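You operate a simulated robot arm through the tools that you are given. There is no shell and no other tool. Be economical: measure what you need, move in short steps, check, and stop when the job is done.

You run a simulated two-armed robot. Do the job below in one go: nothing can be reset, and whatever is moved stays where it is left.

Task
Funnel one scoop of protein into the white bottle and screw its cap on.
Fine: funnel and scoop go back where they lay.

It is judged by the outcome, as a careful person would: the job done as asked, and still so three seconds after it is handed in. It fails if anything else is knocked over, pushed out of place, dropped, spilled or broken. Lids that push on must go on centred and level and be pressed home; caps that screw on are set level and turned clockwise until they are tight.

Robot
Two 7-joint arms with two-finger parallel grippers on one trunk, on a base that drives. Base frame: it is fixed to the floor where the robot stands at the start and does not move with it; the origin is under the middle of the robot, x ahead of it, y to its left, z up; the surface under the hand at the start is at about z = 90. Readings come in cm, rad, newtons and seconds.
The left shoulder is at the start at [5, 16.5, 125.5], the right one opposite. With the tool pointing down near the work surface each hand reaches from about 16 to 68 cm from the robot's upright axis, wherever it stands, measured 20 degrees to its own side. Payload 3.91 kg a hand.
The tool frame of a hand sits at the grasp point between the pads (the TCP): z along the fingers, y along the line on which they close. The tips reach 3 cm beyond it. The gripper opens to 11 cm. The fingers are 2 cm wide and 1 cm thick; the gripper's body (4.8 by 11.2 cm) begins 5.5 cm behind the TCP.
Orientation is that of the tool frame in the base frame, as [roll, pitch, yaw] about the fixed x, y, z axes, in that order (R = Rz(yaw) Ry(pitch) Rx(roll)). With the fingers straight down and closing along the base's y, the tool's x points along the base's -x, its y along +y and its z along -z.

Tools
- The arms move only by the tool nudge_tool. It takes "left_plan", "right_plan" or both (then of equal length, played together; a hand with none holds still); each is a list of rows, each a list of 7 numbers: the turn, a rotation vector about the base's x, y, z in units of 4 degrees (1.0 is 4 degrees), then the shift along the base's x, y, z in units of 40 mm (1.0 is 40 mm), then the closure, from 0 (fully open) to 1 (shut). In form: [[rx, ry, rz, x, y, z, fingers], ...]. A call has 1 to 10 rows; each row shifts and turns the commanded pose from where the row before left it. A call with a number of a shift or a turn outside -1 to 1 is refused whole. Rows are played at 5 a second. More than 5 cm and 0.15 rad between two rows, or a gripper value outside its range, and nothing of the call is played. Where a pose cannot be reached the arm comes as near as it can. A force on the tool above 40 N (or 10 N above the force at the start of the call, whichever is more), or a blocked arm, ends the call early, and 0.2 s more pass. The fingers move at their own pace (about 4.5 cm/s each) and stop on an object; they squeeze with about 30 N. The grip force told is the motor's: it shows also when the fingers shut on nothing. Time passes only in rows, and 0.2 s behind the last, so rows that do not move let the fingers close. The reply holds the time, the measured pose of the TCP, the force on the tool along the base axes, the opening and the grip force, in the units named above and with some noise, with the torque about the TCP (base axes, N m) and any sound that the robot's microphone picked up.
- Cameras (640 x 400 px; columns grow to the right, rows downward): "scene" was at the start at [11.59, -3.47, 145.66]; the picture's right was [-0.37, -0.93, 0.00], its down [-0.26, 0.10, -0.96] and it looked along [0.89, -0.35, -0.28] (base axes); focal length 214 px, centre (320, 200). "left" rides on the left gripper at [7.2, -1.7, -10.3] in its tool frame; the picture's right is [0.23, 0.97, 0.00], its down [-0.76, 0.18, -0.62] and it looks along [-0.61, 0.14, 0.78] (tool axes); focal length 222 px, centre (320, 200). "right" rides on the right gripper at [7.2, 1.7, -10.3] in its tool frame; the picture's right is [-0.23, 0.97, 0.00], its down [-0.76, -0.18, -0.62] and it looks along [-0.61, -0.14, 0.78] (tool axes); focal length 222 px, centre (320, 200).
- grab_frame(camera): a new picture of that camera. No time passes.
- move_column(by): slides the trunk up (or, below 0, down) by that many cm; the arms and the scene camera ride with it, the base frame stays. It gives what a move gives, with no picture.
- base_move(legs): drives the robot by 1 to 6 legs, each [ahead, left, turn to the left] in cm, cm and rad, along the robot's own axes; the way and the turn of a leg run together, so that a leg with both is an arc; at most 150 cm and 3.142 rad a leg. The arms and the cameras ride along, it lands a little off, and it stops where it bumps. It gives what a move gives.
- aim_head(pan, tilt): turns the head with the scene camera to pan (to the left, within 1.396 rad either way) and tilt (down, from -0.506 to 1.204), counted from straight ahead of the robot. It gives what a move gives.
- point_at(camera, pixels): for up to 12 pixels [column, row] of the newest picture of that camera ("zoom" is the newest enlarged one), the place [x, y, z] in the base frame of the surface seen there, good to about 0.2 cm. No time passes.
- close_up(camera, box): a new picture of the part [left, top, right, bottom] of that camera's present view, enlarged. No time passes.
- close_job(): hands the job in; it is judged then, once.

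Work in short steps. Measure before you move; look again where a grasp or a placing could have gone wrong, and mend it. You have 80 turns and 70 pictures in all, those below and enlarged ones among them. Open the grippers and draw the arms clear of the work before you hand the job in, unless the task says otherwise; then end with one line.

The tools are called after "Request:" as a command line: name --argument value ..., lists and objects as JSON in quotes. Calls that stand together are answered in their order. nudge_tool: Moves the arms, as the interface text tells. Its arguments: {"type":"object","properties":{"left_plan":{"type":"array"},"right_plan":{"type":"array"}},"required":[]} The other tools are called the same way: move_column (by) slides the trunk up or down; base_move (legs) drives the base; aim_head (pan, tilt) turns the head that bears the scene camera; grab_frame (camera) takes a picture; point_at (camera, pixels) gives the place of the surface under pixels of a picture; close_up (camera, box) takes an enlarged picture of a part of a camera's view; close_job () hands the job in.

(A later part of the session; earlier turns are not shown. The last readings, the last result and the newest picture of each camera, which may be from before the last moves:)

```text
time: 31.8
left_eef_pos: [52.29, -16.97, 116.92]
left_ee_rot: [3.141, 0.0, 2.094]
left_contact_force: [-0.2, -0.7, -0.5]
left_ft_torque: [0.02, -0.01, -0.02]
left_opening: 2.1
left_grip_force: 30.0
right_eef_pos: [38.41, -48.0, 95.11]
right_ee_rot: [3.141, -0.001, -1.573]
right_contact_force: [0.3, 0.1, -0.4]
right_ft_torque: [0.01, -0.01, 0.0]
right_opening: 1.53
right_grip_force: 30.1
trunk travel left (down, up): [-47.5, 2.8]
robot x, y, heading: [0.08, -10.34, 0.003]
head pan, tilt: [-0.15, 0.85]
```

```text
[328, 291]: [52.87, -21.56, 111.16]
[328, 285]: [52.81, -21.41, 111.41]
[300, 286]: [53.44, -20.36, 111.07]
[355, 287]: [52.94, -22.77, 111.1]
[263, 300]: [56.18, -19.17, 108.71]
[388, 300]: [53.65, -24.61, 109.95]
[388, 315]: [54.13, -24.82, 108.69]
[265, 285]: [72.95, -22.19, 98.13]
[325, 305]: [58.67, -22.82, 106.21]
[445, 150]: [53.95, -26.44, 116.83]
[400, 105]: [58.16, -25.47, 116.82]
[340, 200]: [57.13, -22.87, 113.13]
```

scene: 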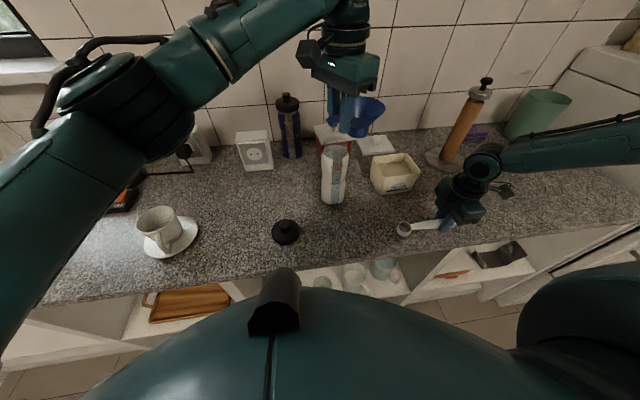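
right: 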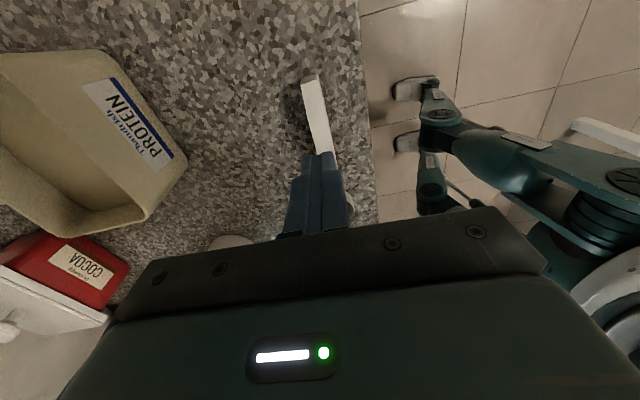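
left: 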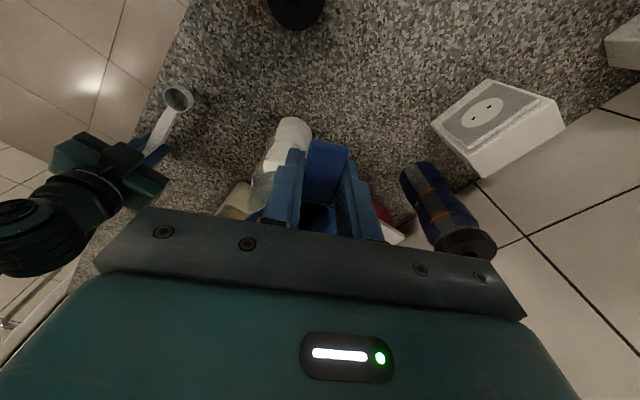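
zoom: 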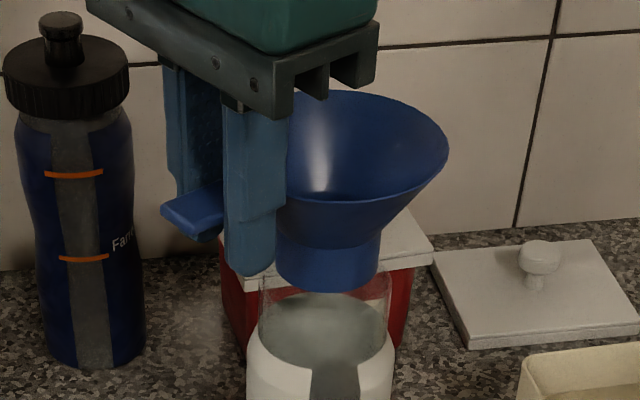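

Spout centre ≈(55.3,-22.05) vs neck ≈(55.0,-22.0). I nudge -1.5 mm in x and lower slowly, stopping on force.

Request:
nudge_tool --left_plan '[[0, 0, 0, -0.04, 0, 0, 1], [0, 0, 0, 0, 0, -0.1, 1], [0, 0, 0, 0, 0, -0.1, 1], [0, 0, 0, 0, 0, -0.1, 1], [0, 0, 0, 0, 0, -0.1, 1], [0, 0, 0, 0, 0, -0.1, 1], [0, 0, 0, 0, 0, 0, 1]]'

Request:
close_up --camera "scene" --box '[290, 90, 380, 165]'

```text
time: 33.4
left_eef_pos: [52.02, -16.86, 114.72]
left_ee_rot: [3.141, 0.0, 2.095]
left_contact_force: [-0.1, -0.6, -0.3]
left_ft_torque: [-0.03, 0.0, 0.01]
left_opening: 2.13
left_grip_force: 30.3
right_eef_pos: [38.55, -47.85, 95.08]
right_ee_rot: [-3.141, 0.001, -1.574]
right_contact_force: [0.0, -0.5, -0.2]
right_ft_torque: [0.03, 0.0, 0.0]
right_opening: 1.48
right_grip_force: 29.7
trunk travel left (down, up): [-47.5, 2.8]
robot x, y, heading: [0.17, -9.93, 0.002]
head pan, tilt: [-0.15, 0.85]
```

```text
5.33 times, centred on (335, 128) of scene
```

zoom: 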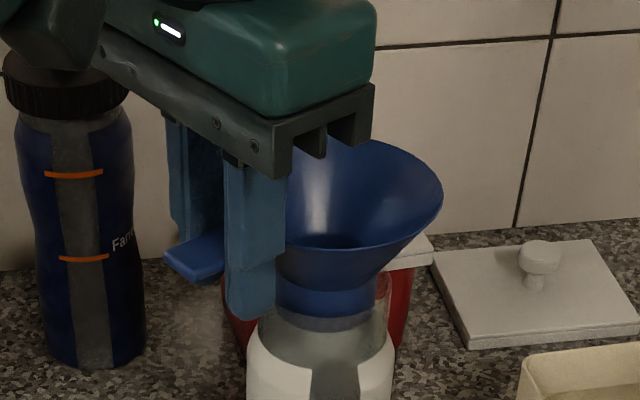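

The spout has entered the neck cleanly with no force. I lower further in small steps until the cone seats.

Request:
nudge_tool --left_plan '[[0, 0, 0, 0, 0, -0.07, 1], [0, 0, 0, 0, 0, -0.07, 1], [0, 0, 0, 0, 0, -0.07, 1], [0, 0, 0, 0, 0, 0, 1]]'

Request:
nudge_tool --left_plan '[[0, 0, 0, 0, 0, -0.05, 1], [0, 0, 0, 0, 0, -0.05, 1], [0, 0, 0, 0, 0, 0, 1]]'

Request:
close_up --camera "scene" --box '[290, 90, 380, 165]'

```text
time: 34.4
left_eef_pos: [52.1, -16.77, 113.98]
left_ee_rot: [3.141, -0.001, 2.095]
left_contact_force: [0.5, 0.1, 0.0]
left_ft_torque: [0.01, -0.02, 0.04]
left_opening: 2.1
left_grip_force: 29.7
right_eef_pos: [38.46, -47.94, 95.07]
right_ee_rot: [-3.141, -0.002, -1.574]
right_contact_force: [-0.2, -0.6, -0.3]
right_ft_torque: [0.01, 0.02, -0.02]
right_opening: 1.49
right_grip_force: 30.0
trunk travel left (down, up): [-47.5, 2.8]
robot x, y, heading: [-0.09, -9.96, -0.002]
head pan, tilt: [-0.15, 0.85]
```

```text
time: 35.1
left_eef_pos: [52.05, -16.78, 113.56]
left_ee_rot: [3.141, 0.0, 2.095]
left_contact_force: [1.2, -0.8, 1.3]
left_ft_torque: [-0.04, 0.0, 0.02]
left_opening: 2.1
left_grip_force: 30.5
right_eef_pos: [38.4, -47.99, 95.11]
right_ee_rot: [3.141, 0.002, -1.572]
right_contact_force: [-0.5, -0.3, -0.5]
right_ft_torque: [0.01, -0.01, 0.0]
right_opening: 1.5
right_grip_force: 30.3
trunk travel left (down, up): [-47.5, 2.8]
robot x, y, heading: [0.09, -10.03, 0.001]
head pan, tilt: [-0.15, 0.85]
```

```text
5.33 times, centred on (335, 128) of scene
```

zoom: 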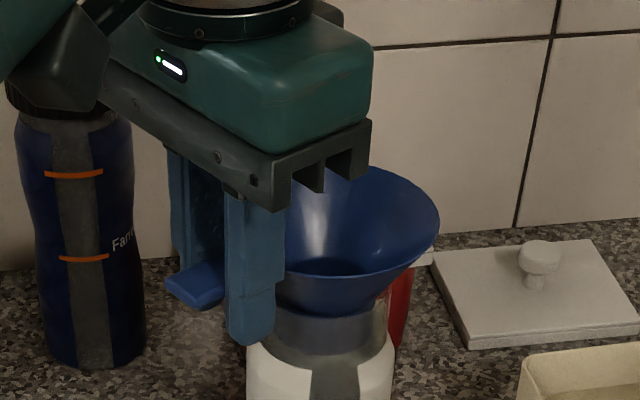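

The funnel is seated in the neck and I keep holding it. Now for scooping I check the surroundings of the box, including the wooden post, on a fresh scene picture.

Request:
grab_frame --camera "scene"

Request:
point_at --camera "scene" --pixels '[[463, 120], [478, 95], [450, 160], [440, 168], [403, 229], [412, 226], [406, 222], [440, 223], [396, 168], [396, 190], [372, 165], [420, 180]]'

```text
38 pictures are left
```

scene: 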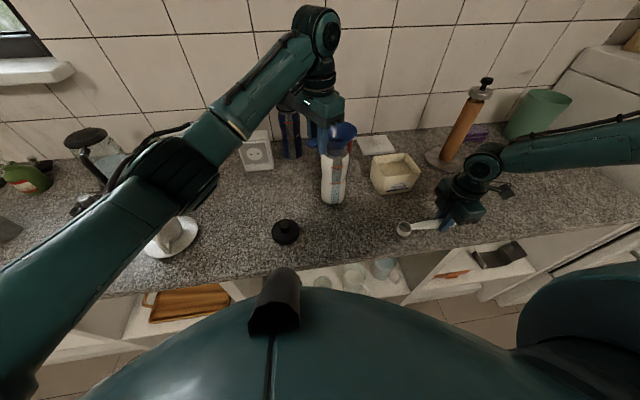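

```text
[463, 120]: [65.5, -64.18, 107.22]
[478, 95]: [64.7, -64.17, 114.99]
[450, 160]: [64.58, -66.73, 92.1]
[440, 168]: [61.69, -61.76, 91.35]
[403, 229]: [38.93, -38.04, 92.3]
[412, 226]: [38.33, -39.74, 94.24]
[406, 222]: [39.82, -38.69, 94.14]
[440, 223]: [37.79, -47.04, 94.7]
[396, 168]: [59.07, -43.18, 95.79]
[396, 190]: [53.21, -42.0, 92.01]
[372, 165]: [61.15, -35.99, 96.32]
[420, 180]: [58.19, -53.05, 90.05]
```

The post is at (66,-64), clear of my path. Cup sits +9.9 cm in y and +0.5 in x from the right TCP, rim 1.0 below. I raise the scoop, tilt it cup-down and move toward the box.

Request:
nudge_tool --right_plan '[[0, 0, 0, 0, 0, 0.15, 1], [-0.3, 0, 0, 0.05, 0, 0.3, 1], [-0.6, 0, 0, 0.1, 0, 0.45, 1], [-0.9, 0, 0, 0.2, 0, 0.55, 1], [-1, 0, 0, 0.3, 0, 0.55, 1], [-1, 0, 0, 0.4, 0, 0.55, 1], [-1, 0, 0, 0.5, 0, 0.5, 1], [-1, 0, 0, 0.55, 0, 0.4, 1], [-1, 0, 0, 0.55, 0, 0.25, 1], [-1, 0, 0, 0.5, 0, 0.1, 1]]'

Request:
nudge_tool --right_plan '[[-1, 0, 0, 0.45, 0, 0, 1], [-1, 0, 0, 0.4, 0, 0, 1], [-1, 0, 0, 0.35, 0, 0, 1], [-0.8, 0, 0, 0.2, 0, 0, 1], [-0.4, 0, 0, 0.12, 0, 0, 1], [0, 0, 0, 0.05, 0, 0, 1]]'

Request:
grab_frame --camera "scene"

```text
time: 37.4
left_eef_pos: [52.12, -16.78, 113.57]
left_ee_rot: [-3.14, 0.002, 2.096]
left_contact_force: [0.9, -0.8, 0.0]
left_ft_torque: [-0.02, -0.01, 0.05]
left_opening: 2.09
left_grip_force: 30.3
right_eef_pos: [51.22, -48.02, 110.37]
right_ee_rot: [-3.141, -0.544, -1.574]
right_contact_force: [0.2, -0.2, 0.2]
right_ft_torque: [0.01, -0.03, 0.01]
right_opening: 1.47
right_grip_force: 29.9
trunk travel left (down, up): [-47.5, 2.8]
robot x, y, heading: [-0.09, -10.15, 0.003]
head pan, tilt: [-0.15, 0.85]
```

```text
time: 38.8
left_eef_pos: [52.06, -16.75, 113.53]
left_ee_rot: [-3.141, 0.001, 2.094]
left_contact_force: [0.8, 0.0, -0.1]
left_ft_torque: [-0.06, 0.01, 0.04]
left_opening: 2.12
left_grip_force: 30.1
right_eef_pos: [54.7, -49.35, 111.51]
right_ee_rot: [-3.139, -0.838, -1.574]
right_contact_force: [0.1, -0.1, 0.0]
right_ft_torque: [0.03, 0.01, 0.0]
right_opening: 1.46
right_grip_force: 30.2
right hand out of reach, approached as far as the arm can: row 3, 4, 5
trunk travel left (down, up): [-47.5, 2.8]
robot x, y, heading: [-0.04, -10.09, 0.002]
head pan, tilt: [-0.15, 0.85]
```

```text
37 pictures are left
```

scene: 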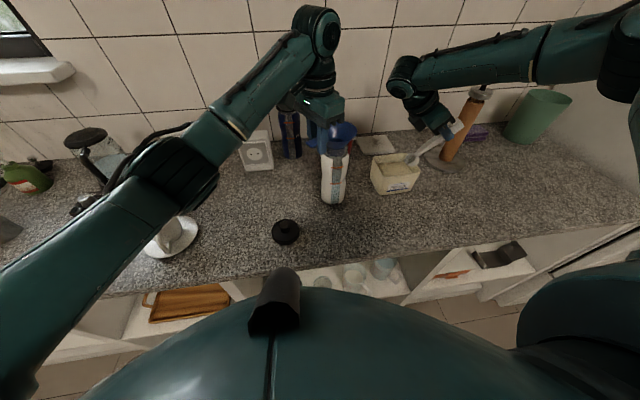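

The arm stops at x≈54.7 in this tilt. Instead I yaw the scoop 24° clockwise about the vertical, which swings the cup to about (57.9,-43) over the box middle.

Request:
nudge_tool --right_plan '[[0, 0, -0.3, 0, 0, 0, 1], [0, 0, -0.7, 0, 0, 0, 1], [0, 0, -1, 0, 0, 0, 1], [0, 0, -1, 0, 0, 0, 1], [0, 0, -1, 0, 0, 0, 1], [0, 0, -1, 0, 0, 0, 1], [0, 0, -0.7, 0, 0, 0, 1], [0, 0, -0.3, 0, 0, 0, 1], [0, 0, 0, 0, 0, 0, 1]]'

Request:
close_up --camera "scene" --box '[340, 80, 500, 210]'

Request:
point_at --camera "zoom" --pixels '[[122, 282], [222, 352], [334, 335], [278, 300], [200, 320], [270, 275], [260, 250], [280, 240], [265, 260]]'

```text
time: 40.8
left_eef_pos: [52.06, -16.86, 113.58]
left_ee_rot: [-3.14, 0.0, 2.094]
left_contact_force: [0.4, 0.5, 0.3]
left_ft_torque: [-0.02, 0.0, 0.03]
left_opening: 2.11
left_grip_force: 30.5
right_eef_pos: [50.92, -51.14, 112.9]
right_ee_rot: [-3.139, -0.836, -1.991]
right_contact_force: [0.5, -0.6, 0.1]
right_ft_torque: [-0.01, -0.03, 0.05]
right_opening: 1.46
right_grip_force: 30.3
right hand out of reach, approached as far as the arm can: row 1, 2, 3, 4, 5, 6, 7
trunk travel left (down, up): [-47.5, 2.8]
robot x, y, heading: [0.3, -9.85, -0.002]
head pan, tilt: [-0.15, 0.85]
```

```text
3.08 times, centred on (420, 145) of scene
```

zoom: 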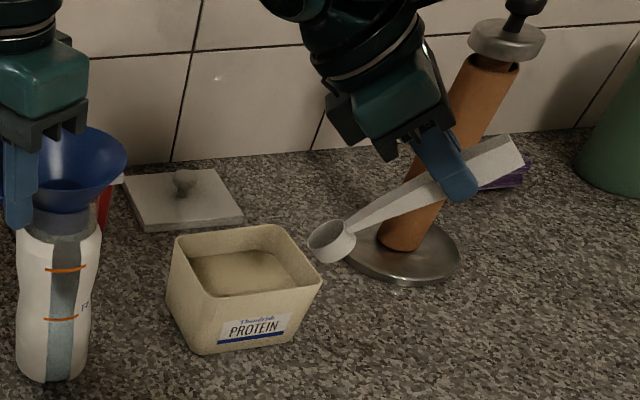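

```text
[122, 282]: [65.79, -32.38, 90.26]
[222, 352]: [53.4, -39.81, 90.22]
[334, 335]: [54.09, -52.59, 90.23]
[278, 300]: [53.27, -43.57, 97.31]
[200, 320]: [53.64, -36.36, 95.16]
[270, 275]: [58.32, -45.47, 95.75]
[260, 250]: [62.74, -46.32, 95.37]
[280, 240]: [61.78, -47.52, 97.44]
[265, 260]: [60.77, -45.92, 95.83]
```

The wrist reach is the limit in this tilt, so the base must come a bit nearer the counter. The funnel is seated on its own, so I open the left hand, check, and then withdraw upward.

Request:
nudge_tool --left_plan '[[0, 0, 0, 0, 0, 0, 0.8], [0, 0, 0, 0, 0, 0, 0.7], [0, 0, 0, 0, 0, 0, 0.5], [0, 0, 0, 0, 0, 0, 0.3], [0, 0, 0, 0, 0, 0, 0.3]]'

Request:
close_up --camera "scene" --box '[290, 90, 380, 165]'

```text
time: 42.0
left_eef_pos: [52.08, -16.79, 113.58]
left_ee_rot: [-3.142, -0.001, 2.094]
left_contact_force: [-0.4, 0.1, -0.9]
left_ft_torque: [0.02, -0.01, 0.01]
left_opening: 7.7
left_grip_force: 0.1
right_eef_pos: [50.84, -51.02, 112.92]
right_ee_rot: [-3.141, -0.836, -1.992]
right_contact_force: [0.0, -0.6, 0.0]
right_ft_torque: [-0.02, 0.0, 0.04]
right_opening: 1.47
right_grip_force: 29.8
trunk travel left (down, up): [-47.5, 2.8]
robot x, y, heading: [-0.02, -9.95, 0.003]
head pan, tilt: [-0.15, 0.85]
```

```text
5.33 times, centred on (335, 128) of scene
```

zoom: 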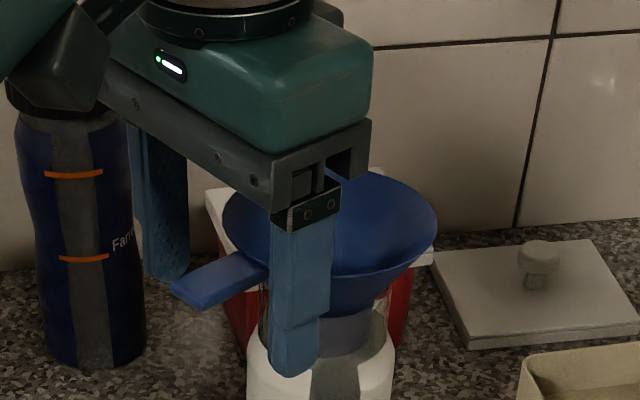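

The funnel rests level by itself. I raise the left hand straight up and draw it back to the left.

Request:
nudge_tool --left_plan '[[0, 0, 0, 0, 0, 0.3, 0.3], [0, 0, 0, 0, 0, 0.6, 0.3], [0, 0, 0, 0, 0, 0.8, 0.3], [0, 0, 0, -0.1, 0.2, 0.7, 0.3], [0, 0, 0, -0.4, 0.6, 0.3, 0.3], [0, 0, 0, -0.5, 0.8, 0, 0.3], [0, 0, 0, -0.5, 0.8, 0, 0.3], [0, 0, 0, -0.6, 0.8, 0, 0.3], [0, 0, 0, -0.6, 0.8, 0, 0.3], [0, 0, 0, -0.3, 0.4, 0, 0.3]]'

Request:
aim_head --pan -0.1 --tilt 1.2

Request:
grab_frame --camera "scene"

```text
time: 44.1
left_eef_pos: [40.01, 0.81, 124.43]
left_ee_rot: [-3.141, 0.0, 2.095]
left_contact_force: [0.1, 0.4, -0.3]
left_ft_torque: [0.01, 0.0, 0.0]
left_opening: 7.7
left_grip_force: 0.0
right_eef_pos: [50.79, -51.13, 112.92]
right_ee_rot: [-3.139, -0.836, -1.992]
right_contact_force: [-0.4, 0.3, -0.1]
right_ft_torque: [-0.02, -0.01, -0.01]
right_opening: 1.47
right_grip_force: 30.3
trunk travel left (down, up): [-47.5, 2.8]
robot x, y, heading: [-0.07, -10.08, 0.0]
head pan, tilt: [-0.15, 0.85]
```

```text
time: 45.0
left_eef_pos: [40.02, 0.78, 124.39]
left_ee_rot: [3.14, 0.0, 2.095]
left_contact_force: [0.8, -0.6, -1.1]
left_ft_torque: [-0.03, 0.01, 0.02]
left_opening: 7.69
left_grip_force: 0.1
right_eef_pos: [50.87, -51.08, 112.85]
right_ee_rot: [-3.139, -0.837, -1.992]
right_contact_force: [-0.1, -0.8, -0.2]
right_ft_torque: [0.01, -0.01, 0.01]
right_opening: 1.49
right_grip_force: 29.8
trunk travel left (down, up): [-47.5, 2.8]
robot x, y, heading: [-0.16, -9.87, 0.0]
head pan, tilt: [-0.099, 1.201]
```

```text
34 pictures are left
```

scene: 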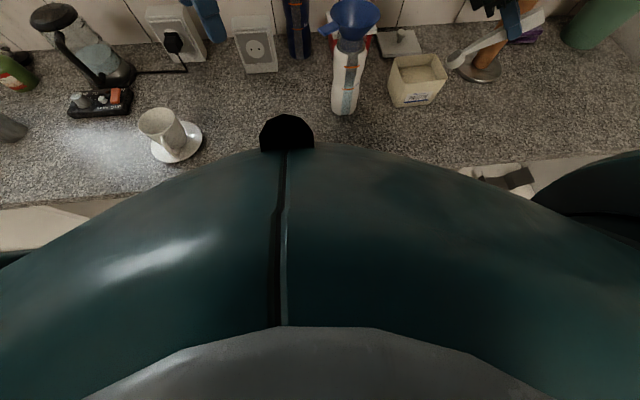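

The chest hides the gap; I measure how far the robot's front extends and the counter edge.

Request:
point_at --camera "scene" --pixels '[[285, 148], [270, 125], [285, 120], [350, 150], [400, 160], [200, 175], [460, 168], [480, 180], [100, 200]]'

```text
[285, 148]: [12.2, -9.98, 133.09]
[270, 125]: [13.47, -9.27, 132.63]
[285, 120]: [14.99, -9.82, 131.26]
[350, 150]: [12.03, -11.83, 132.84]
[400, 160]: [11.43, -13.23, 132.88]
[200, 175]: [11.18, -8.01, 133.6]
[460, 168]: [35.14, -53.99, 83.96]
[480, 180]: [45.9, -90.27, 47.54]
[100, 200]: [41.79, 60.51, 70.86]
```

The torso front is at x≈15 with the counter edge at ≈36, so a 6 cm advance should be free. I drive ahead 6 cm.

Request:
base_move --legs '[[6, 0, 0]]'

Request:
aim_head --pan -0.35 --tilt 0.85

Request:
nudge_tool --right_plan '[[0, 0, 0.3, 0, 0, 0, 1], [0, 0, 0.7, 0, 0, 0, 1], [0, 0, 0.8, 0, 0.05, 0, 1], [0, 0, 0.7, 0, 0.1, 0, 1], [0, 0, 0.3, 0, 0.1, 0, 1], [0, 0, 0, 0, 0.05, 0, 1]]'

Request:
close_up --camera "scene" --box '[290, 90, 450, 220]'

```text
time: 46.1
left_eef_pos: [45.7, 0.8, 124.36]
left_ee_rot: [3.141, 0.0, 2.095]
left_contact_force: [-0.1, -0.5, 0.7]
left_ft_torque: [-0.04, -0.04, -0.01]
left_opening: 7.7
left_grip_force: 0.0
right_eef_pos: [56.7, -51.01, 112.87]
right_ee_rot: [-3.138, -0.835, -1.989]
right_contact_force: [-0.4, -0.2, -0.3]
right_ft_torque: [-0.03, -0.05, 0.06]
right_opening: 1.47
right_grip_force: 30.7
trunk travel left (down, up): [-47.5, 2.8]
robot x, y, heading: [5.4, -10.03, 0.003]
head pan, tilt: [-0.099, 1.201]
stopped in leg 1: the robot was blocked; the commanded pose is now the measured one
```

```text
time: 47.0
left_eef_pos: [45.82, 0.7, 124.27]
left_ee_rot: [3.141, -0.002, 2.095]
left_contact_force: [0.8, -0.4, 0.0]
left_ft_torque: [0.01, -0.03, 0.0]
left_opening: 7.72
left_grip_force: 0.0
right_eef_pos: [56.61, -51.05, 112.87]
right_ee_rot: [-3.14, -0.836, -1.993]
right_contact_force: [1.4, 0.4, -0.2]
right_ft_torque: [0.0, 0.01, -0.01]
right_opening: 1.46
right_grip_force: 29.6
trunk travel left (down, up): [-47.5, 2.8]
robot x, y, heading: [5.55, -9.84, 0.002]
head pan, tilt: [-0.351, 0.85]
```

```text
time: 48.4
left_eef_pos: [45.8, 0.74, 124.24]
left_ee_rot: [-3.141, -0.003, 2.095]
left_contact_force: [0.2, -0.8, -0.3]
left_ft_torque: [0.02, -0.01, 0.0]
left_opening: 7.69
left_grip_force: 0.1
right_eef_pos: [56.71, -49.91, 112.83]
right_ee_rot: [-3.14, -0.836, -1.794]
right_contact_force: [-0.7, -1.0, 0.2]
right_ft_torque: [0.04, 0.02, -0.02]
right_opening: 1.48
right_grip_force: 30.1
trunk travel left (down, up): [-47.5, 2.8]
robot x, y, heading: [5.91, -9.61, 0.001]
head pan, tilt: [-0.351, 0.85]
```

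```text
3.08 times, centred on (370, 155) of scene
```

zoom: 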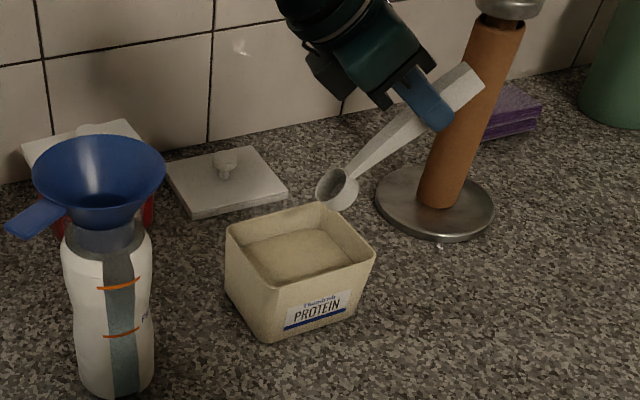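

The base bumped lightly after 5.7 cm; nothing appears disturbed. I measure the cup's present place.

Request:
point_at --camera "zoom" --pixels '[[335, 170], [318, 195], [335, 205], [350, 200], [330, 185], [345, 180], [380, 150], [228, 225], [322, 205], [374, 250], [280, 288], [300, 250]]'

```text
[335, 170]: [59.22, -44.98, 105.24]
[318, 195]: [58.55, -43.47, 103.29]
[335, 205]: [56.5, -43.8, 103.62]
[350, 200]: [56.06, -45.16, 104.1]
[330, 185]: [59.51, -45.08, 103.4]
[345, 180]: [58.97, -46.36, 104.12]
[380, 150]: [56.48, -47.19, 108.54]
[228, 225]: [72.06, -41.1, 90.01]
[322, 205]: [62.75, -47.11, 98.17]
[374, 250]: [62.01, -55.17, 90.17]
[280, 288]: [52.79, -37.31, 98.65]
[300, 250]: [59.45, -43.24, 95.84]
```

Cup mouth centre is about (58.2,-44.3,104) with the right TCP at (56.7,-49.9,112.85). I shift +2.6 cm in y and dip straight down 10 cm into the powder.

Request:
nudge_tool --right_plan '[[0, 0, 0, 0, 0.2, 0, 1], [0, 0, 0, 0, 0.3, -0.1, 1], [0, 0, 0, 0, 0.15, -0.3, 1], [0, 0, 0, 0, 0, -0.4, 1], [0, 0, 0, 0, 0, -0.4, 1], [0, 0, 0, 0, 0, -0.4, 1], [0, 0, 0, 0, 0, -0.4, 1], [0, 0, 0, 0, 0, -0.3, 1], [0, 0, 0, 0, 0, -0.2, 1]]'

Request:
close_up --camera "scene" --box '[290, 90, 450, 220]'

```text
time: 50.4
left_eef_pos: [45.74, 0.81, 124.25]
left_ee_rot: [-3.14, -0.002, 2.097]
left_contact_force: [-0.3, -1.0, -1.0]
left_ft_torque: [-0.02, -0.02, 0.0]
left_opening: 7.69
left_grip_force: 0.1
right_eef_pos: [53.68, -49.27, 104.91]
right_ee_rot: [-3.137, -0.835, -1.797]
right_contact_force: [2.5, 0.8, 0.7]
right_ft_torque: [0.01, -0.15, -0.08]
right_opening: 1.49
right_grip_force: 29.7
right hand out of reach, approached as far as the arm can: row 3, 4, 5, 6, 7, 8, 9
trunk travel left (down, up): [-47.5, 2.8]
robot x, y, heading: [5.49, -10.21, -0.002]
head pan, tilt: [-0.351, 0.85]
```

```text
3.08 times, centred on (370, 155) of scene
```

zoom: 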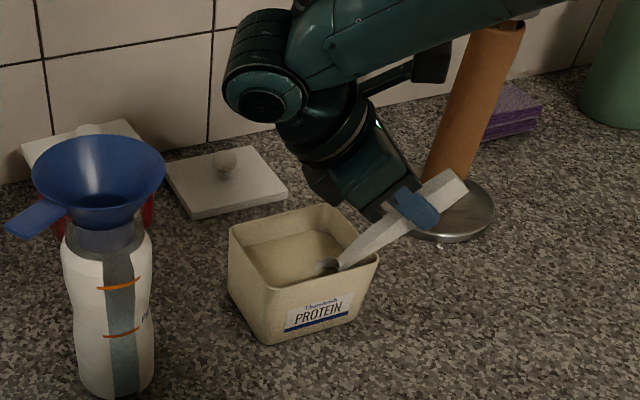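

The arm hit a reach limit, dragging the scoop toward the box's near wall (2.5 N). I lift straight back up, and will instead lower the trunk with the hand posed where it was reachable.

Request:
nudge_tool --right_plan '[[0, 0, 0, 0.05, 0, 0.2, 1], [0, 0, 0, 0.05, 0, 0.3, 1], [0, 0, 0, 0.1, 0, 0.4, 1], [0, 0, 0, 0.1, 0, 0.4, 1], [0, 0, 0, 0.1, 0.05, 0.3, 1], [0, 0, 0, 0.15, 0.1, 0.2, 1], [0, 0, 0, 0.15, 0.1, 0.2, 1], [0, 0, 0, 0.05, 0.1, 0, 1], [0, 0, 0, 0, 0, 0, 1]]'

Request:
close_up --camera "scene" --box '[290, 90, 450, 220]'

Request:
point_at --camera "zoom" --pixels '[[322, 205], [228, 227], [378, 255], [280, 288], [300, 250], [340, 250]]'

```text
time: 52.4
left_eef_pos: [45.85, 0.74, 124.32]
left_ee_rot: [3.141, -0.002, 2.095]
left_contact_force: [-0.3, -0.4, -0.6]
left_ft_torque: [0.02, 0.0, 0.03]
left_opening: 7.67
left_grip_force: 0.1
right_eef_pos: [56.71, -47.88, 112.87]
right_ee_rot: [-3.141, -0.838, -1.796]
right_contact_force: [0.7, 0.7, 0.2]
right_ft_torque: [0.0, 0.0, 0.01]
right_opening: 1.47
right_grip_force: 29.4
trunk travel left (down, up): [-47.5, 2.8]
robot x, y, heading: [5.89, -9.83, -0.001]
head pan, tilt: [-0.351, 0.85]
```

```text
3.08 times, centred on (370, 155) of scene
```

zoom: 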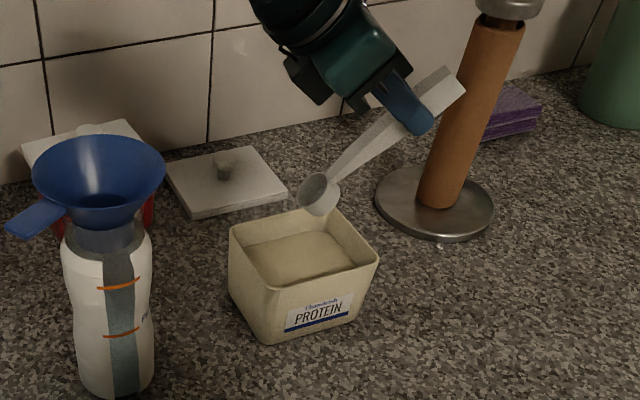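

```text
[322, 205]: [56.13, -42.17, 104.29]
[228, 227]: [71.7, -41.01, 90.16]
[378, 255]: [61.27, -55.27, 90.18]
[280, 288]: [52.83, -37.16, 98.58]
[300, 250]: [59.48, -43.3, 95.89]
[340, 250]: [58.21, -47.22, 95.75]
```

The box barely shifted (few mm). Right hand is back at (56.7,-47.9,112.9), cup over the box; I lower the trunk 6 cm first and check.

Request:
move_column --by -6

Request:
close_up --camera "scene" --box '[290, 70, 450, 200]'

```text
time: 53.4
left_eef_pos: [45.79, 0.72, 118.27]
left_ee_rot: [-3.141, 0.001, 2.094]
left_contact_force: [-0.5, 0.3, 0.3]
left_ft_torque: [0.0, 0.0, 0.04]
left_opening: 7.68
left_grip_force: 0.0
right_eef_pos: [56.64, -47.92, 106.97]
right_ee_rot: [-3.14, -0.836, -1.796]
right_contact_force: [0.9, -0.3, 0.6]
right_ft_torque: [0.02, -0.02, -0.04]
right_opening: 1.47
right_grip_force: 30.2
trunk travel left (down, up): [-41.5, 8.8]
robot x, y, heading: [5.8, -9.86, 0.003]
head pan, tilt: [-0.351, 0.85]
```

```text
3.08 times, centred on (370, 135) of scene
```

zoom: 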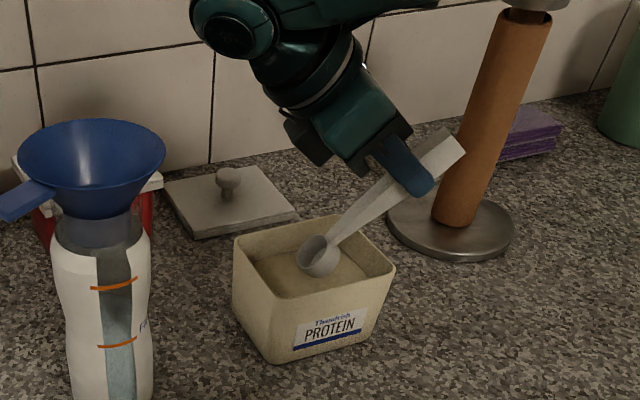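

The cup sits in the box opening just above the powder. I lower 4.2 cm more into the powder.

Request:
move_column --by -4.2

Request:
close_up --camera "scene" --box '[290, 60, 450, 190]'

```text
time: 54.2
left_eef_pos: [45.91, 0.72, 114.14]
left_ee_rot: [-3.14, -0.001, 2.096]
left_contact_force: [-0.5, 0.4, -0.1]
left_ft_torque: [0.01, -0.03, 0.0]
left_opening: 7.72
left_grip_force: 0.0
right_eef_pos: [56.57, -47.9, 102.8]
right_ee_rot: [-3.14, -0.835, -1.796]
right_contact_force: [-0.2, 0.2, -0.7]
right_ft_torque: [0.0, -0.05, 0.0]
right_opening: 1.47
right_grip_force: 30.3
trunk travel left (down, up): [-37.3, 13.0]
robot x, y, heading: [5.77, -10.43, -0.004]
head pan, tilt: [-0.351, 0.85]
```

```text
3.08 times, centred on (370, 125) of scene
```

zoom: 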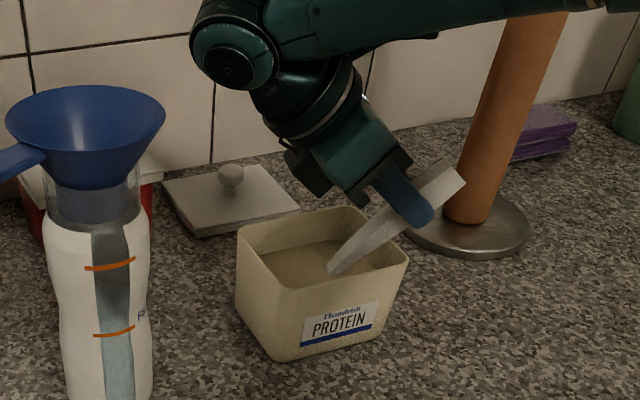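

The cup is fully submerged with no wall contact. I sweep 1.6 cm forward and start levelling the scoop within the powder.

Request:
nudge_tool --right_plan '[[0, 0, 0, 0.02, 0.1, 0, 1], [0, 0, 0, 0.03, 0.15, 0, 1], [0, 0, 0, 0.03, 0.15, 0, 1], [0.6, -0.14, 0, -0.03, -0.06, -0.02, 1], [0.975, -0.22, 0, -0.03, -0.11, -0.02, 1], [0.975, -0.22, 0, -0.03, -0.11, -0.02, 1], [0.975, -0.22, 0, -0.03, -0.11, -0.02, 1], [0.975, -0.22, 0, -0.03, -0.11, -0.02, 1], [0.4, -0.09, 0, 0, -0.05, 0, 1]]'

Request:
close_up --camera "scene" --box '[290, 60, 450, 190]'

```text
time: 56.2
left_eef_pos: [45.82, 0.81, 114.2]
left_ee_rot: [3.141, -0.001, 2.095]
left_contact_force: [0.1, -1.1, 0.0]
left_ft_torque: [0.01, -0.01, 0.01]
left_opening: 7.68
left_grip_force: 0.1
right_eef_pos: [55.99, -48.86, 102.51]
right_ee_rot: [-3.141, -0.485, -1.793]
right_contact_force: [0.6, 0.5, 1.1]
right_ft_torque: [-0.01, 0.0, 0.02]
right_opening: 1.47
right_grip_force: 30.0
right hand out of reach, approached as far as the arm can: row 3
trunk travel left (down, up): [-37.3, 13.0]
robot x, y, heading: [5.52, -10.12, -0.004]
head pan, tilt: [-0.351, 0.85]
```

```text
3.08 times, centred on (370, 125) of scene
```

zoom: 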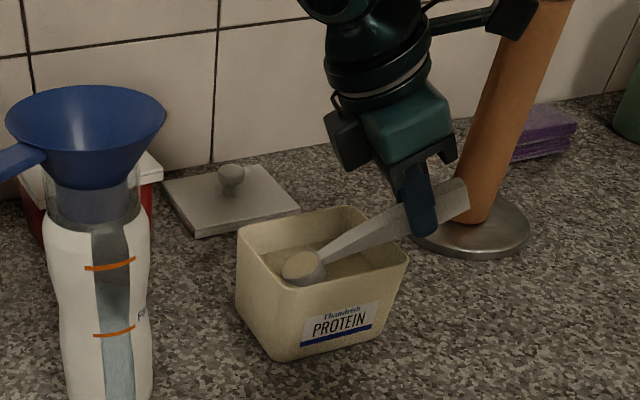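

The cup is filled with powder at (303,265). I go on levelling it while lifting gently.

Request:
nudge_tool --right_plan '[[0.6, -0.14, 0, -0.01, -0.04, 0.06, 1], [0.975, -0.22, 0, -0.016, -0.07, 0.07, 1], [0.975, -0.22, 0, -0.016, -0.07, 0.07, 1], [0.975, -0.22, 0, -0.016, -0.07, 0.07, 1], [0.975, -0.22, 0, -0.016, -0.07, 0.07, 1], [0.975, -0.22, 0, -0.016, -0.07, 0.07, 1], [0.9, -0.2, 0, -0.01, -0.06, 0.1, 1], [0.4, -0.09, 0, 0, 0, 0.15, 1], [0, 0, 0, 0, 0, 0.2, 1], [0, 0, 0, 0, 0, 0.1, 1]]'

Request:
close_up --camera "scene" --box '[290, 60, 450, 190]'

```text
time: 58.4
left_eef_pos: [45.81, 0.73, 114.2]
left_ee_rot: [-3.14, -0.003, 2.095]
left_contact_force: [0.0, 0.3, -0.8]
left_ft_torque: [0.01, -0.01, 0.0]
left_opening: 7.68
left_grip_force: 0.0
right_eef_pos: [55.58, -50.53, 106.24]
right_ee_rot: [3.141, 0.0, -1.792]
right_contact_force: [-0.4, 0.2, -0.4]
right_ft_torque: [-0.02, -0.01, 0.0]
right_opening: 1.47
right_grip_force: 30.4
trunk travel left (down, up): [-37.3, 13.0]
robot x, y, heading: [5.63, -9.72, 0.005]
head pan, tilt: [-0.351, 0.85]
```

```text
3.08 times, centred on (370, 125) of scene
```

zoom: 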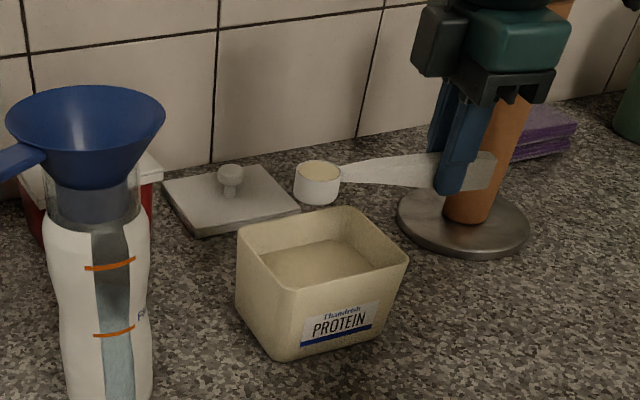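

One clean scoop of powder is in the cup. I lift it gently with a smooth ramp to clear the funnel rim.

Request:
nudge_tool --right_plan '[[0, 0, 0, 0, 0, 0.1, 1], [0, 0, 0, 0, 0, 0.2, 1], [0, 0, 0, -0.03, 0, 0.3, 1], [0, 0, 0, -0.06, 0, 0.4, 1], [0, 0, 0, -0.1, 0.05, 0.45, 1], [0, 0, 0, -0.1, 0.1, 0.45, 1], [0, 0, 0, -0.1, 0.18, 0.4, 1], [0, 0, 0, -0.1, 0.25, 0.35, 1], [0, 0, 0, -0.1, 0.3, 0.25, 1], [0, 0, 0, -0.1, 0.3, 0.15, 1]]'

Request:
nudge_tool --right_plan '[[0, 0, 0, -0.08, 0.3, 0.05, 1], [0, 0, 0, -0.05, 0.35, 0, 1], [0, 0, 0, -0.05, 0.4, 0, 1], [0, 0, 0, -0.05, 0.4, 0, 1], [0, 0, 0, -0.03, 0.4, 0, 1], [0, 0, 0, -0.02, 0.35, 0, 1], [0, 0, 0, 0, 0.3, 0, 1], [0, 0, 0, 0, 0.25, 0, 1], [0, 0, 0, 0, 0.15, 0, 1], [0, 0, 0, 0, 0.08, 0, 1]]'

Request:
aim_head --pan -0.25 --tilt 0.7

Request:
grab_frame --camera "scene"

```text
time: 60.6
left_eef_pos: [45.77, 0.8, 114.12]
left_ee_rot: [3.139, -0.002, 2.095]
left_contact_force: [-0.7, -0.2, 0.3]
left_ft_torque: [-0.01, 0.01, -0.03]
left_opening: 7.67
left_grip_force: 0.1
right_eef_pos: [52.78, -45.68, 118.61]
right_ee_rot: [3.141, -0.002, -1.793]
right_contact_force: [-0.5, 0.3, 0.0]
right_ft_torque: [0.01, -0.02, -0.01]
right_opening: 1.46
right_grip_force: 30.1
trunk travel left (down, up): [-37.3, 13.0]
robot x, y, heading: [6.21, -9.49, -0.0]
head pan, tilt: [-0.351, 0.85]
```

```text
time: 62.8
left_eef_pos: [45.86, 0.7, 114.12]
left_ee_rot: [-3.14, -0.002, 2.095]
left_contact_force: [-0.2, -0.6, -0.6]
left_ft_torque: [0.07, -0.03, 0.0]
left_opening: 7.72
left_grip_force: 0.1
right_eef_pos: [51.71, -33.7, 118.61]
right_ee_rot: [3.14, -0.001, -1.795]
right_contact_force: [1.0, 1.3, -0.2]
right_ft_torque: [-0.01, 0.02, 0.01]
right_opening: 1.5
right_grip_force: 29.6
trunk travel left (down, up): [-37.3, 13.0]
robot x, y, heading: [5.69, -10.07, 0.003]
head pan, tilt: [-0.351, 0.85]
```

```text
time: 63.5
left_eef_pos: [45.87, 0.8, 114.18]
left_ee_rot: [-3.141, -0.003, 2.095]
left_contact_force: [-0.2, -0.2, 0.2]
left_ft_torque: [-0.03, 0.0, -0.02]
left_opening: 7.68
left_grip_force: 0.1
right_eef_pos: [51.75, -33.76, 118.65]
right_ee_rot: [-3.141, -0.004, -1.795]
right_contact_force: [-1.1, 0.5, -0.2]
right_ft_torque: [-0.04, 0.0, -0.03]
right_opening: 1.47
right_grip_force: 29.7
trunk travel left (down, up): [-37.3, 13.0]
robot x, y, heading: [6.07, -10.06, 0.003]
head pan, tilt: [-0.25, 0.7]
```

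```text
26 pictures are left
```

scene: 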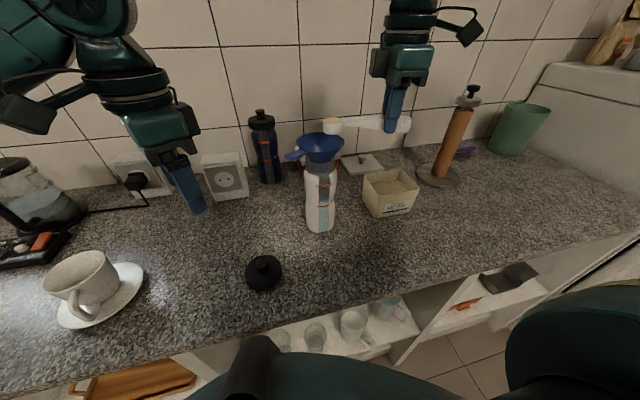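

The full cup is near (333,125) beside the funnel at (319,147). I measure both.

Request:
point_at --camera "scene" --pixels '[[326, 121], [340, 121], [333, 119], [333, 130], [319, 136], [343, 148], [295, 150], [319, 160], [319, 172], [312, 142]]'

```text
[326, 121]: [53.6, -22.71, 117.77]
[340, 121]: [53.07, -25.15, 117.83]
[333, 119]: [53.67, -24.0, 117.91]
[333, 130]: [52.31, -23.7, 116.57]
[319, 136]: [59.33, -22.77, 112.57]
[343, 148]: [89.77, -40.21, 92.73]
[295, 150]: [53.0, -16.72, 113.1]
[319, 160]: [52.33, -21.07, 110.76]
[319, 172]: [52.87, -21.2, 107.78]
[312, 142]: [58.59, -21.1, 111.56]
```

Cup centre (53.7,-23.9), funnel centre (55.2,-22.1), rim z≈113. I move +1.7 cm in y, lower 1 cm, then roll the first 28°.

Request:
nudge_tool --right_plan '[[0, 0, 0, 0.02, 0.15, 0, 1], [0, 0, 0, 0.03, 0.2, -0.1, 1], [0, 0, 0, 0, 0.08, -0.15, 1], [0, -0.4, 0, 0, 0, 0, 1], [-0.2, -0.9, 0, 0, 0, 0, 1], [-0.22, -0.97, 0, 0, 0, 0, 1], [-0.22, -0.97, 0, 0, 0, 0, 1], [-0.22, -0.97, 0, 0, 0, 0, 1], [-0.22, -0.97, 0, 0, 0, 0, 1], [-0.22, -0.97, 0, 0, 0, 0, 1]]'

Request:
close_up --camera "scene" --box '[270, 80, 430, 210]'

```text
time: 65.7
left_eef_pos: [45.76, 0.7, 114.17]
left_ee_rot: [-3.141, -0.001, 2.096]
left_contact_force: [0.1, -0.8, -0.6]
left_ft_torque: [-0.02, 0.04, 0.02]
left_opening: 7.68
left_grip_force: 0.0
right_eef_pos: [51.88, -32.15, 117.63]
right_ee_rot: [-2.702, 0.007, -1.792]
right_contact_force: [-0.2, -0.2, -0.8]
right_ft_torque: [0.0, 0.01, 0.01]
right_opening: 1.5
right_grip_force: 30.1
trunk travel left (down, up): [-37.3, 13.0]
robot x, y, heading: [5.56, -9.71, 0.001]
head pan, tilt: [-0.25, 0.7]
```

```text
3.08 times, centred on (350, 145) of scene
```

zoom: 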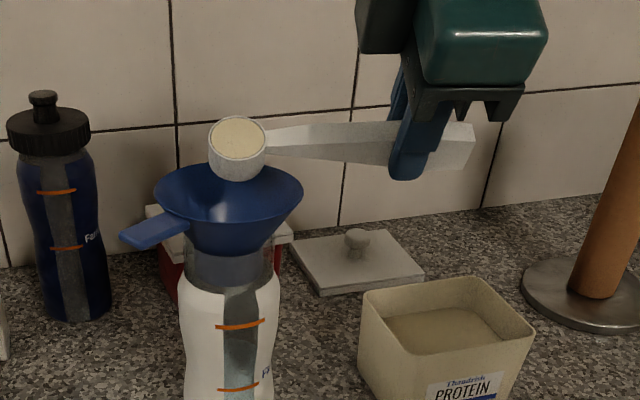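

At 25° roll the cup is right over the funnel and powder holds. I roll on.

Request:
nudge_tool --right_plan '[[-0.22, -0.97, 0, 0, 0, 0, 1], [-0.22, -0.97, 0, 0, 0, 0, 1], [-0.22, -0.97, 0, 0, 0, 0, 1], [-0.22, -0.97, 0, 0, 0, 0, 1], [-0.22, -0.97, 0, 0, 0, 0, 1], [-0.22, -0.97, 0, 0, 0, 0, 1], [-0.22, -0.97, 0, 0, 0, 0, 1], [-0.22, -0.97, 0, 0, 0, 0, 1], [-0.22, -0.97, 0, 0, 0, 0, 1], [-0.22, -0.97, 0, 0, 0, 0, 1]]'

Request:
close_up --camera "scene" --box '[270, 80, 430, 210]'

```text
time: 67.9
left_eef_pos: [45.82, 0.85, 114.04]
left_ee_rot: [-3.14, -0.002, 2.096]
left_contact_force: [-0.1, 0.0, -0.1]
left_ft_torque: [-0.01, -0.03, 0.01]
left_opening: 7.71
left_grip_force: 0.0
right_eef_pos: [51.95, -32.19, 117.65]
right_ee_rot: [-2.008, 0.004, -1.788]
right_contact_force: [0.3, -0.5, 0.2]
right_ft_torque: [-0.03, 0.0, 0.01]
right_opening: 1.49
right_grip_force: 30.1
trunk travel left (down, up): [-37.3, 13.0]
robot x, y, heading: [5.51, -10.1, -0.001]
head pan, tilt: [-0.25, 0.7]
```

```text
3.08 times, centred on (350, 145) of scene
```

zoom: 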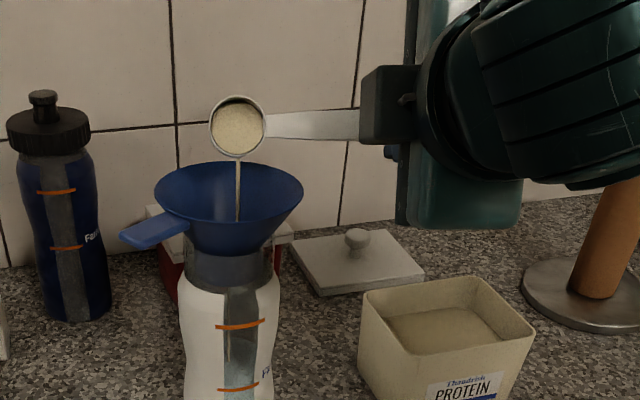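

Powder is streaming straight through the funnel into the bottle. I roll further and let it run.

Request:
nudge_tool --right_plan '[[-0.22, -0.97, 0, 0, 0, 0, 1], [-0.22, -0.97, 0, 0, 0, 0, 1], [-0.22, -0.97, 0, 0, 0, 0, 1], [-0.22, -0.97, 0, 0, 0, 0, 1], [-0.22, -0.97, 0, 0, 0, 0, 1], [-0.22, -0.97, 0, 0, 0, 0, 1], [-0.22, -0.97, 0, 0, 0, 0, 1], [-0.22, -0.97, 0, 0, 0, 0, 1], [-0.22, -0.97, 0, 0, 0, 0, 1], [-0.22, -0.97, 0, 0, 0, 0, 1]]'

Request:
nudge_tool --right_plan '[[-0.22, -0.97, 0, 0, 0, 0, 1], [-0.22, -0.97, 0, 0, 0, 0, 1], [-0.22, -0.97, 0, 0, 0, 0, 1], [0, 0, 0, 0, 0, 0, 1], [0, 0, 0, 0, 0, 0, 1], [0, 0, 0, 0, 0, 0, 1], [0, 0, 0, 0, 0, 0, 1], [0, 0, 0, 0, 0, 0, 1], [0, 0, 0, 0, 0, 0, 1]]'

Request:
close_up --camera "scene" --box '[270, 80, 430, 210]'

```text
time: 70.1
left_eef_pos: [45.85, 0.9, 114.16]
left_ee_rot: [-3.139, -0.001, 2.094]
left_contact_force: [0.1, 0.4, 0.7]
left_ft_torque: [0.02, 0.0, 0.01]
left_opening: 7.72
left_grip_force: 0.0
right_eef_pos: [51.97, -32.13, 117.66]
right_ee_rot: [-1.312, 0.002, -1.791]
right_contact_force: [-0.9, -0.7, -0.6]
right_ft_torque: [-0.01, 0.0, 0.02]
right_opening: 1.48
right_grip_force: 30.4
trunk travel left (down, up): [-37.3, 13.0]
robot x, y, heading: [5.92, -10.06, 0.002]
head pan, tilt: [-0.25, 0.7]
```

```text
time: 72.1
left_eef_pos: [45.84, 0.8, 114.01]
left_ee_rot: [3.141, -0.001, 2.097]
left_contact_force: [-0.7, 0.0, 0.2]
left_ft_torque: [0.04, -0.01, 0.0]
left_opening: 7.68
left_grip_force: 0.0
right_eef_pos: [52.0, -32.16, 117.68]
right_ee_rot: [-1.105, -0.002, -1.789]
right_contact_force: [0.4, 0.1, -0.4]
right_ft_torque: [-0.01, 0.03, -0.02]
right_opening: 1.47
right_grip_force: 30.1
trunk travel left (down, up): [-37.3, 13.0]
robot x, y, heading: [5.64, -9.97, -0.002]
head pan, tilt: [-0.25, 0.7]
```

```text
3.08 times, centred on (350, 145) of scene
```

zoom: 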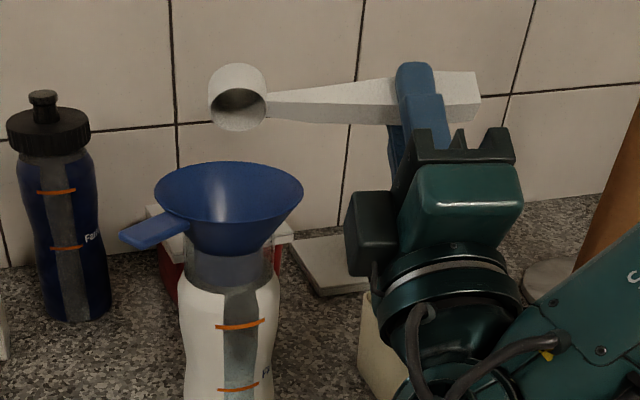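

The cup is empty and the funnel clean. I roll the scoop back level while drawing it away to -y, and raise the left hand for fetching the funnel.

Request:
nudge_tool --right_plan '[[0.22, 0.97, 0, 0, 0, 0, 1], [0.22, 0.97, 0, 0, 0, 0, 1], [0.22, 0.97, 0, 0, 0, 0, 1], [0.22, 0.97, 0, 0, 0, 0, 1], [0.22, 0.97, 0, 0, 0, 0, 1], [0.22, 0.97, 0, 0, 0, 0, 1], [0.22, 0.97, 0, 0, 0, 0, 1], [0.22, 0.97, 0, 0, 0, 0, 1], [0.22, 0.97, 0, 0, 0, 0, 1], [0.22, 0.97, 0, 0, 0, 0, 1]]' --left_plan '[[0, 0, 0, 0, 0, 0.1, 0.3], [0, 0, 0, 0, 0, 0.25, 0.3], [0, 0, 0, 0, 0, 0.3, 0.3], [0, 0, 0, 0, 0, 0.3, 0.3], [0, 0, 0, 0, 0, 0.3, 0.3], [0, 0, 0, 0, 0, 0.3, 0.3], [0, 0, 0, 0, 0, 0.3, 0.3], [0, 0, 0, 0, 0, 0.3, 0.3], [0, 0, 0, 0, 0, 0.25, 0.3], [0, 0, 0, 0, 0, 0.1, 0.3]]'

Request:
nudge_tool --right_plan '[[0.22, 0.97, 0, 0, -0.1, 0, 1], [0.22, 0.97, 0, 0, -0.2, 0, 1], [0.22, 0.97, 0, 0, -0.2, 0, 1], [0.22, 0.97, 0, 0, -0.3, 0, 1], [0.22, 0.97, 0, 0, -0.3, 0, 1], [0.22, 0.97, 0, 0, -0.3, 0, 1], [0.22, 0.97, 0, 0, -0.3, 0, 1], [0.22, 0.97, 0, 0, -0.3, 0, 1], [0.22, 0.97, 0, 0, -0.3, 0, 1], [0.22, 0.97, 0, 0, -0.3, 0, 1]]'

Request:
nudge_tool --right_plan '[[0.22, 0.97, 0, -0.1, -0.3, 0, 1], [0.22, 0.97, 0, -0.2, -0.2, 0, 1], [0.22, 0.97, 0, -0.3, -0.2, 0, 1], [0.22, 0.97, 0, -0.3, -0.1, 0, 1], [0.22, 0.97, 0, -0.3, 0, 0, 1], [0.22, 0.97, 0, -0.3, 0, 0, 1], [0.22, 0.97, 0, -0.3, 0, 0, 1], [0.22, 0.97, 0, -0.3, 0, 0, 1], [0.22, 0.97, 0, -0.3, 0, 0, 1], [0.05, 0.2, 0, -0.2, 0, 0, 1]]'

```text
time: 74.3
left_eef_pos: [45.93, 0.96, 124.24]
left_ee_rot: [-3.14, 0.0, 2.094]
left_contact_force: [-0.6, 1.4, -0.5]
left_ft_torque: [0.0, 0.0, 0.0]
left_opening: 7.68
left_grip_force: 0.1
right_eef_pos: [51.87, -32.23, 117.69]
right_ee_rot: [-1.801, 0.001, -1.789]
right_contact_force: [-1.0, -0.5, 0.5]
right_ft_torque: [0.01, 0.02, -0.01]
right_opening: 1.5
right_grip_force: 29.8
trunk travel left (down, up): [-37.3, 13.0]
robot x, y, heading: [6.15, -10.21, -0.0]
head pan, tilt: [-0.25, 0.7]
```

```text
time: 76.5
left_eef_pos: [45.86, 0.68, 124.16]
left_ee_rot: [3.141, -0.001, 2.096]
left_contact_force: [-0.2, -0.7, 0.3]
left_ft_torque: [-0.01, 0.02, 0.03]
left_opening: 7.68
left_grip_force: 0.0
right_eef_pos: [51.92, -42.65, 117.64]
right_ee_rot: [-2.495, 0.006, -1.791]
right_contact_force: [-0.1, 0.1, 1.2]
right_ft_torque: [-0.01, -0.01, -0.01]
right_opening: 1.46
right_grip_force: 30.5
trunk travel left (down, up): [-37.3, 13.0]
robot x, y, heading: [5.65, -9.86, 0.005]
head pan, tilt: [-0.25, 0.7]
```

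```text
time: 78.7
left_eef_pos: [45.85, 0.68, 124.25]
left_ee_rot: [-3.141, -0.002, 2.095]
left_contact_force: [-0.4, 0.4, -0.4]
left_ft_torque: [0.04, 0.03, 0.0]
left_opening: 7.71
left_grip_force: 0.0
right_eef_pos: [41.56, -45.9, 117.62]
right_ee_rot: [-3.135, 0.006, -1.794]
right_contact_force: [-0.1, 0.1, -0.7]
right_ft_torque: [-0.03, 0.01, 0.0]
right_opening: 1.49
right_grip_force: 30.5
trunk travel left (down, up): [-37.3, 13.0]
robot x, y, heading: [5.77, -10.02, -0.004]
head pan, tilt: [-0.25, 0.7]
```

The scoop is level again, clear of everything. I bring it back above its original spot (TCP ≈ 38.5,-37.7), while the left hand comes above the funnel tab.

Request:
nudge_tool --right_plan '[[0, 0, 0.3, -0.08, 0.2, -0.3, 1], [0, 0, 0.3, -0.08, 0.2, -0.5, 1], [0, 0, 0.3, -0.08, 0.2, -0.6, 1], [0, 0, 0.3, -0.08, 0.2, -0.7, 1], [0, 0, 0.3, -0.08, 0.2, -0.7, 1], [0, 0, 0.3, -0.08, 0.2, -0.7, 1], [0, 0, 0.3, -0.08, 0.2, -0.7, 1], [0, 0, 0.4, -0.08, 0.25, -0.6, 1], [0, 0, 0.4, -0.08, 0.25, -0.5, 1], [0, 0, 0.28, -0.05, 0.15, -0.2, 1]]' --left_plan '[[0, 0, 0, 0.1, -0.2, 0, 0.3], [0, 0, 0, 0.15, -0.45, 0, 0.3], [0, 0, 0, 0.2, -0.5, 0, 0.3], [0, 0, 0, 0.2, -0.6, 0, 0.3], [0, 0, 0, 0.2, -0.6, 0, 0.3], [0, 0, 0, 0.2, -0.6, 0, 0.3], [0, 0, 0, 0.2, -0.6, 0, 0.3], [0, 0, 0, 0.2, -0.45, 0, 0.3], [0, 0, 0, 0.1, -0.25, 0, 0.3], [0, 0, 0, 0.02, -0.12, 0, 0.3]]'

Request:
grab_frame --camera "scene"

```text
time: 80.9
left_eef_pos: [52.1, -16.66, 124.15]
left_ee_rot: [3.141, -0.001, 2.096]
left_contact_force: [0.7, -0.1, 0.5]
left_ft_torque: [-0.01, 0.01, 0.01]
left_opening: 7.67
left_grip_force: 0.0
right_eef_pos: [38.36, -37.53, 95.73]
right_ee_rot: [-3.133, 0.007, -1.572]
right_contact_force: [0.0, 0.9, 0.5]
right_ft_torque: [0.01, -0.01, -0.01]
right_opening: 1.46
right_grip_force: 29.6
trunk travel left (down, up): [-37.3, 13.0]
robot x, y, heading: [5.75, -10.29, -0.006]
head pan, tilt: [-0.25, 0.7]
```

```text
22 pictures are left
```

scene: 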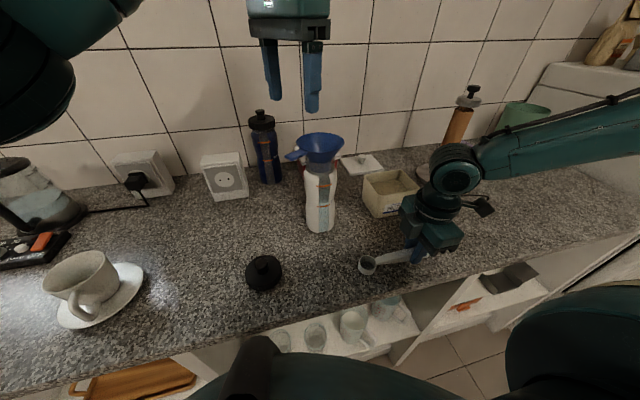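

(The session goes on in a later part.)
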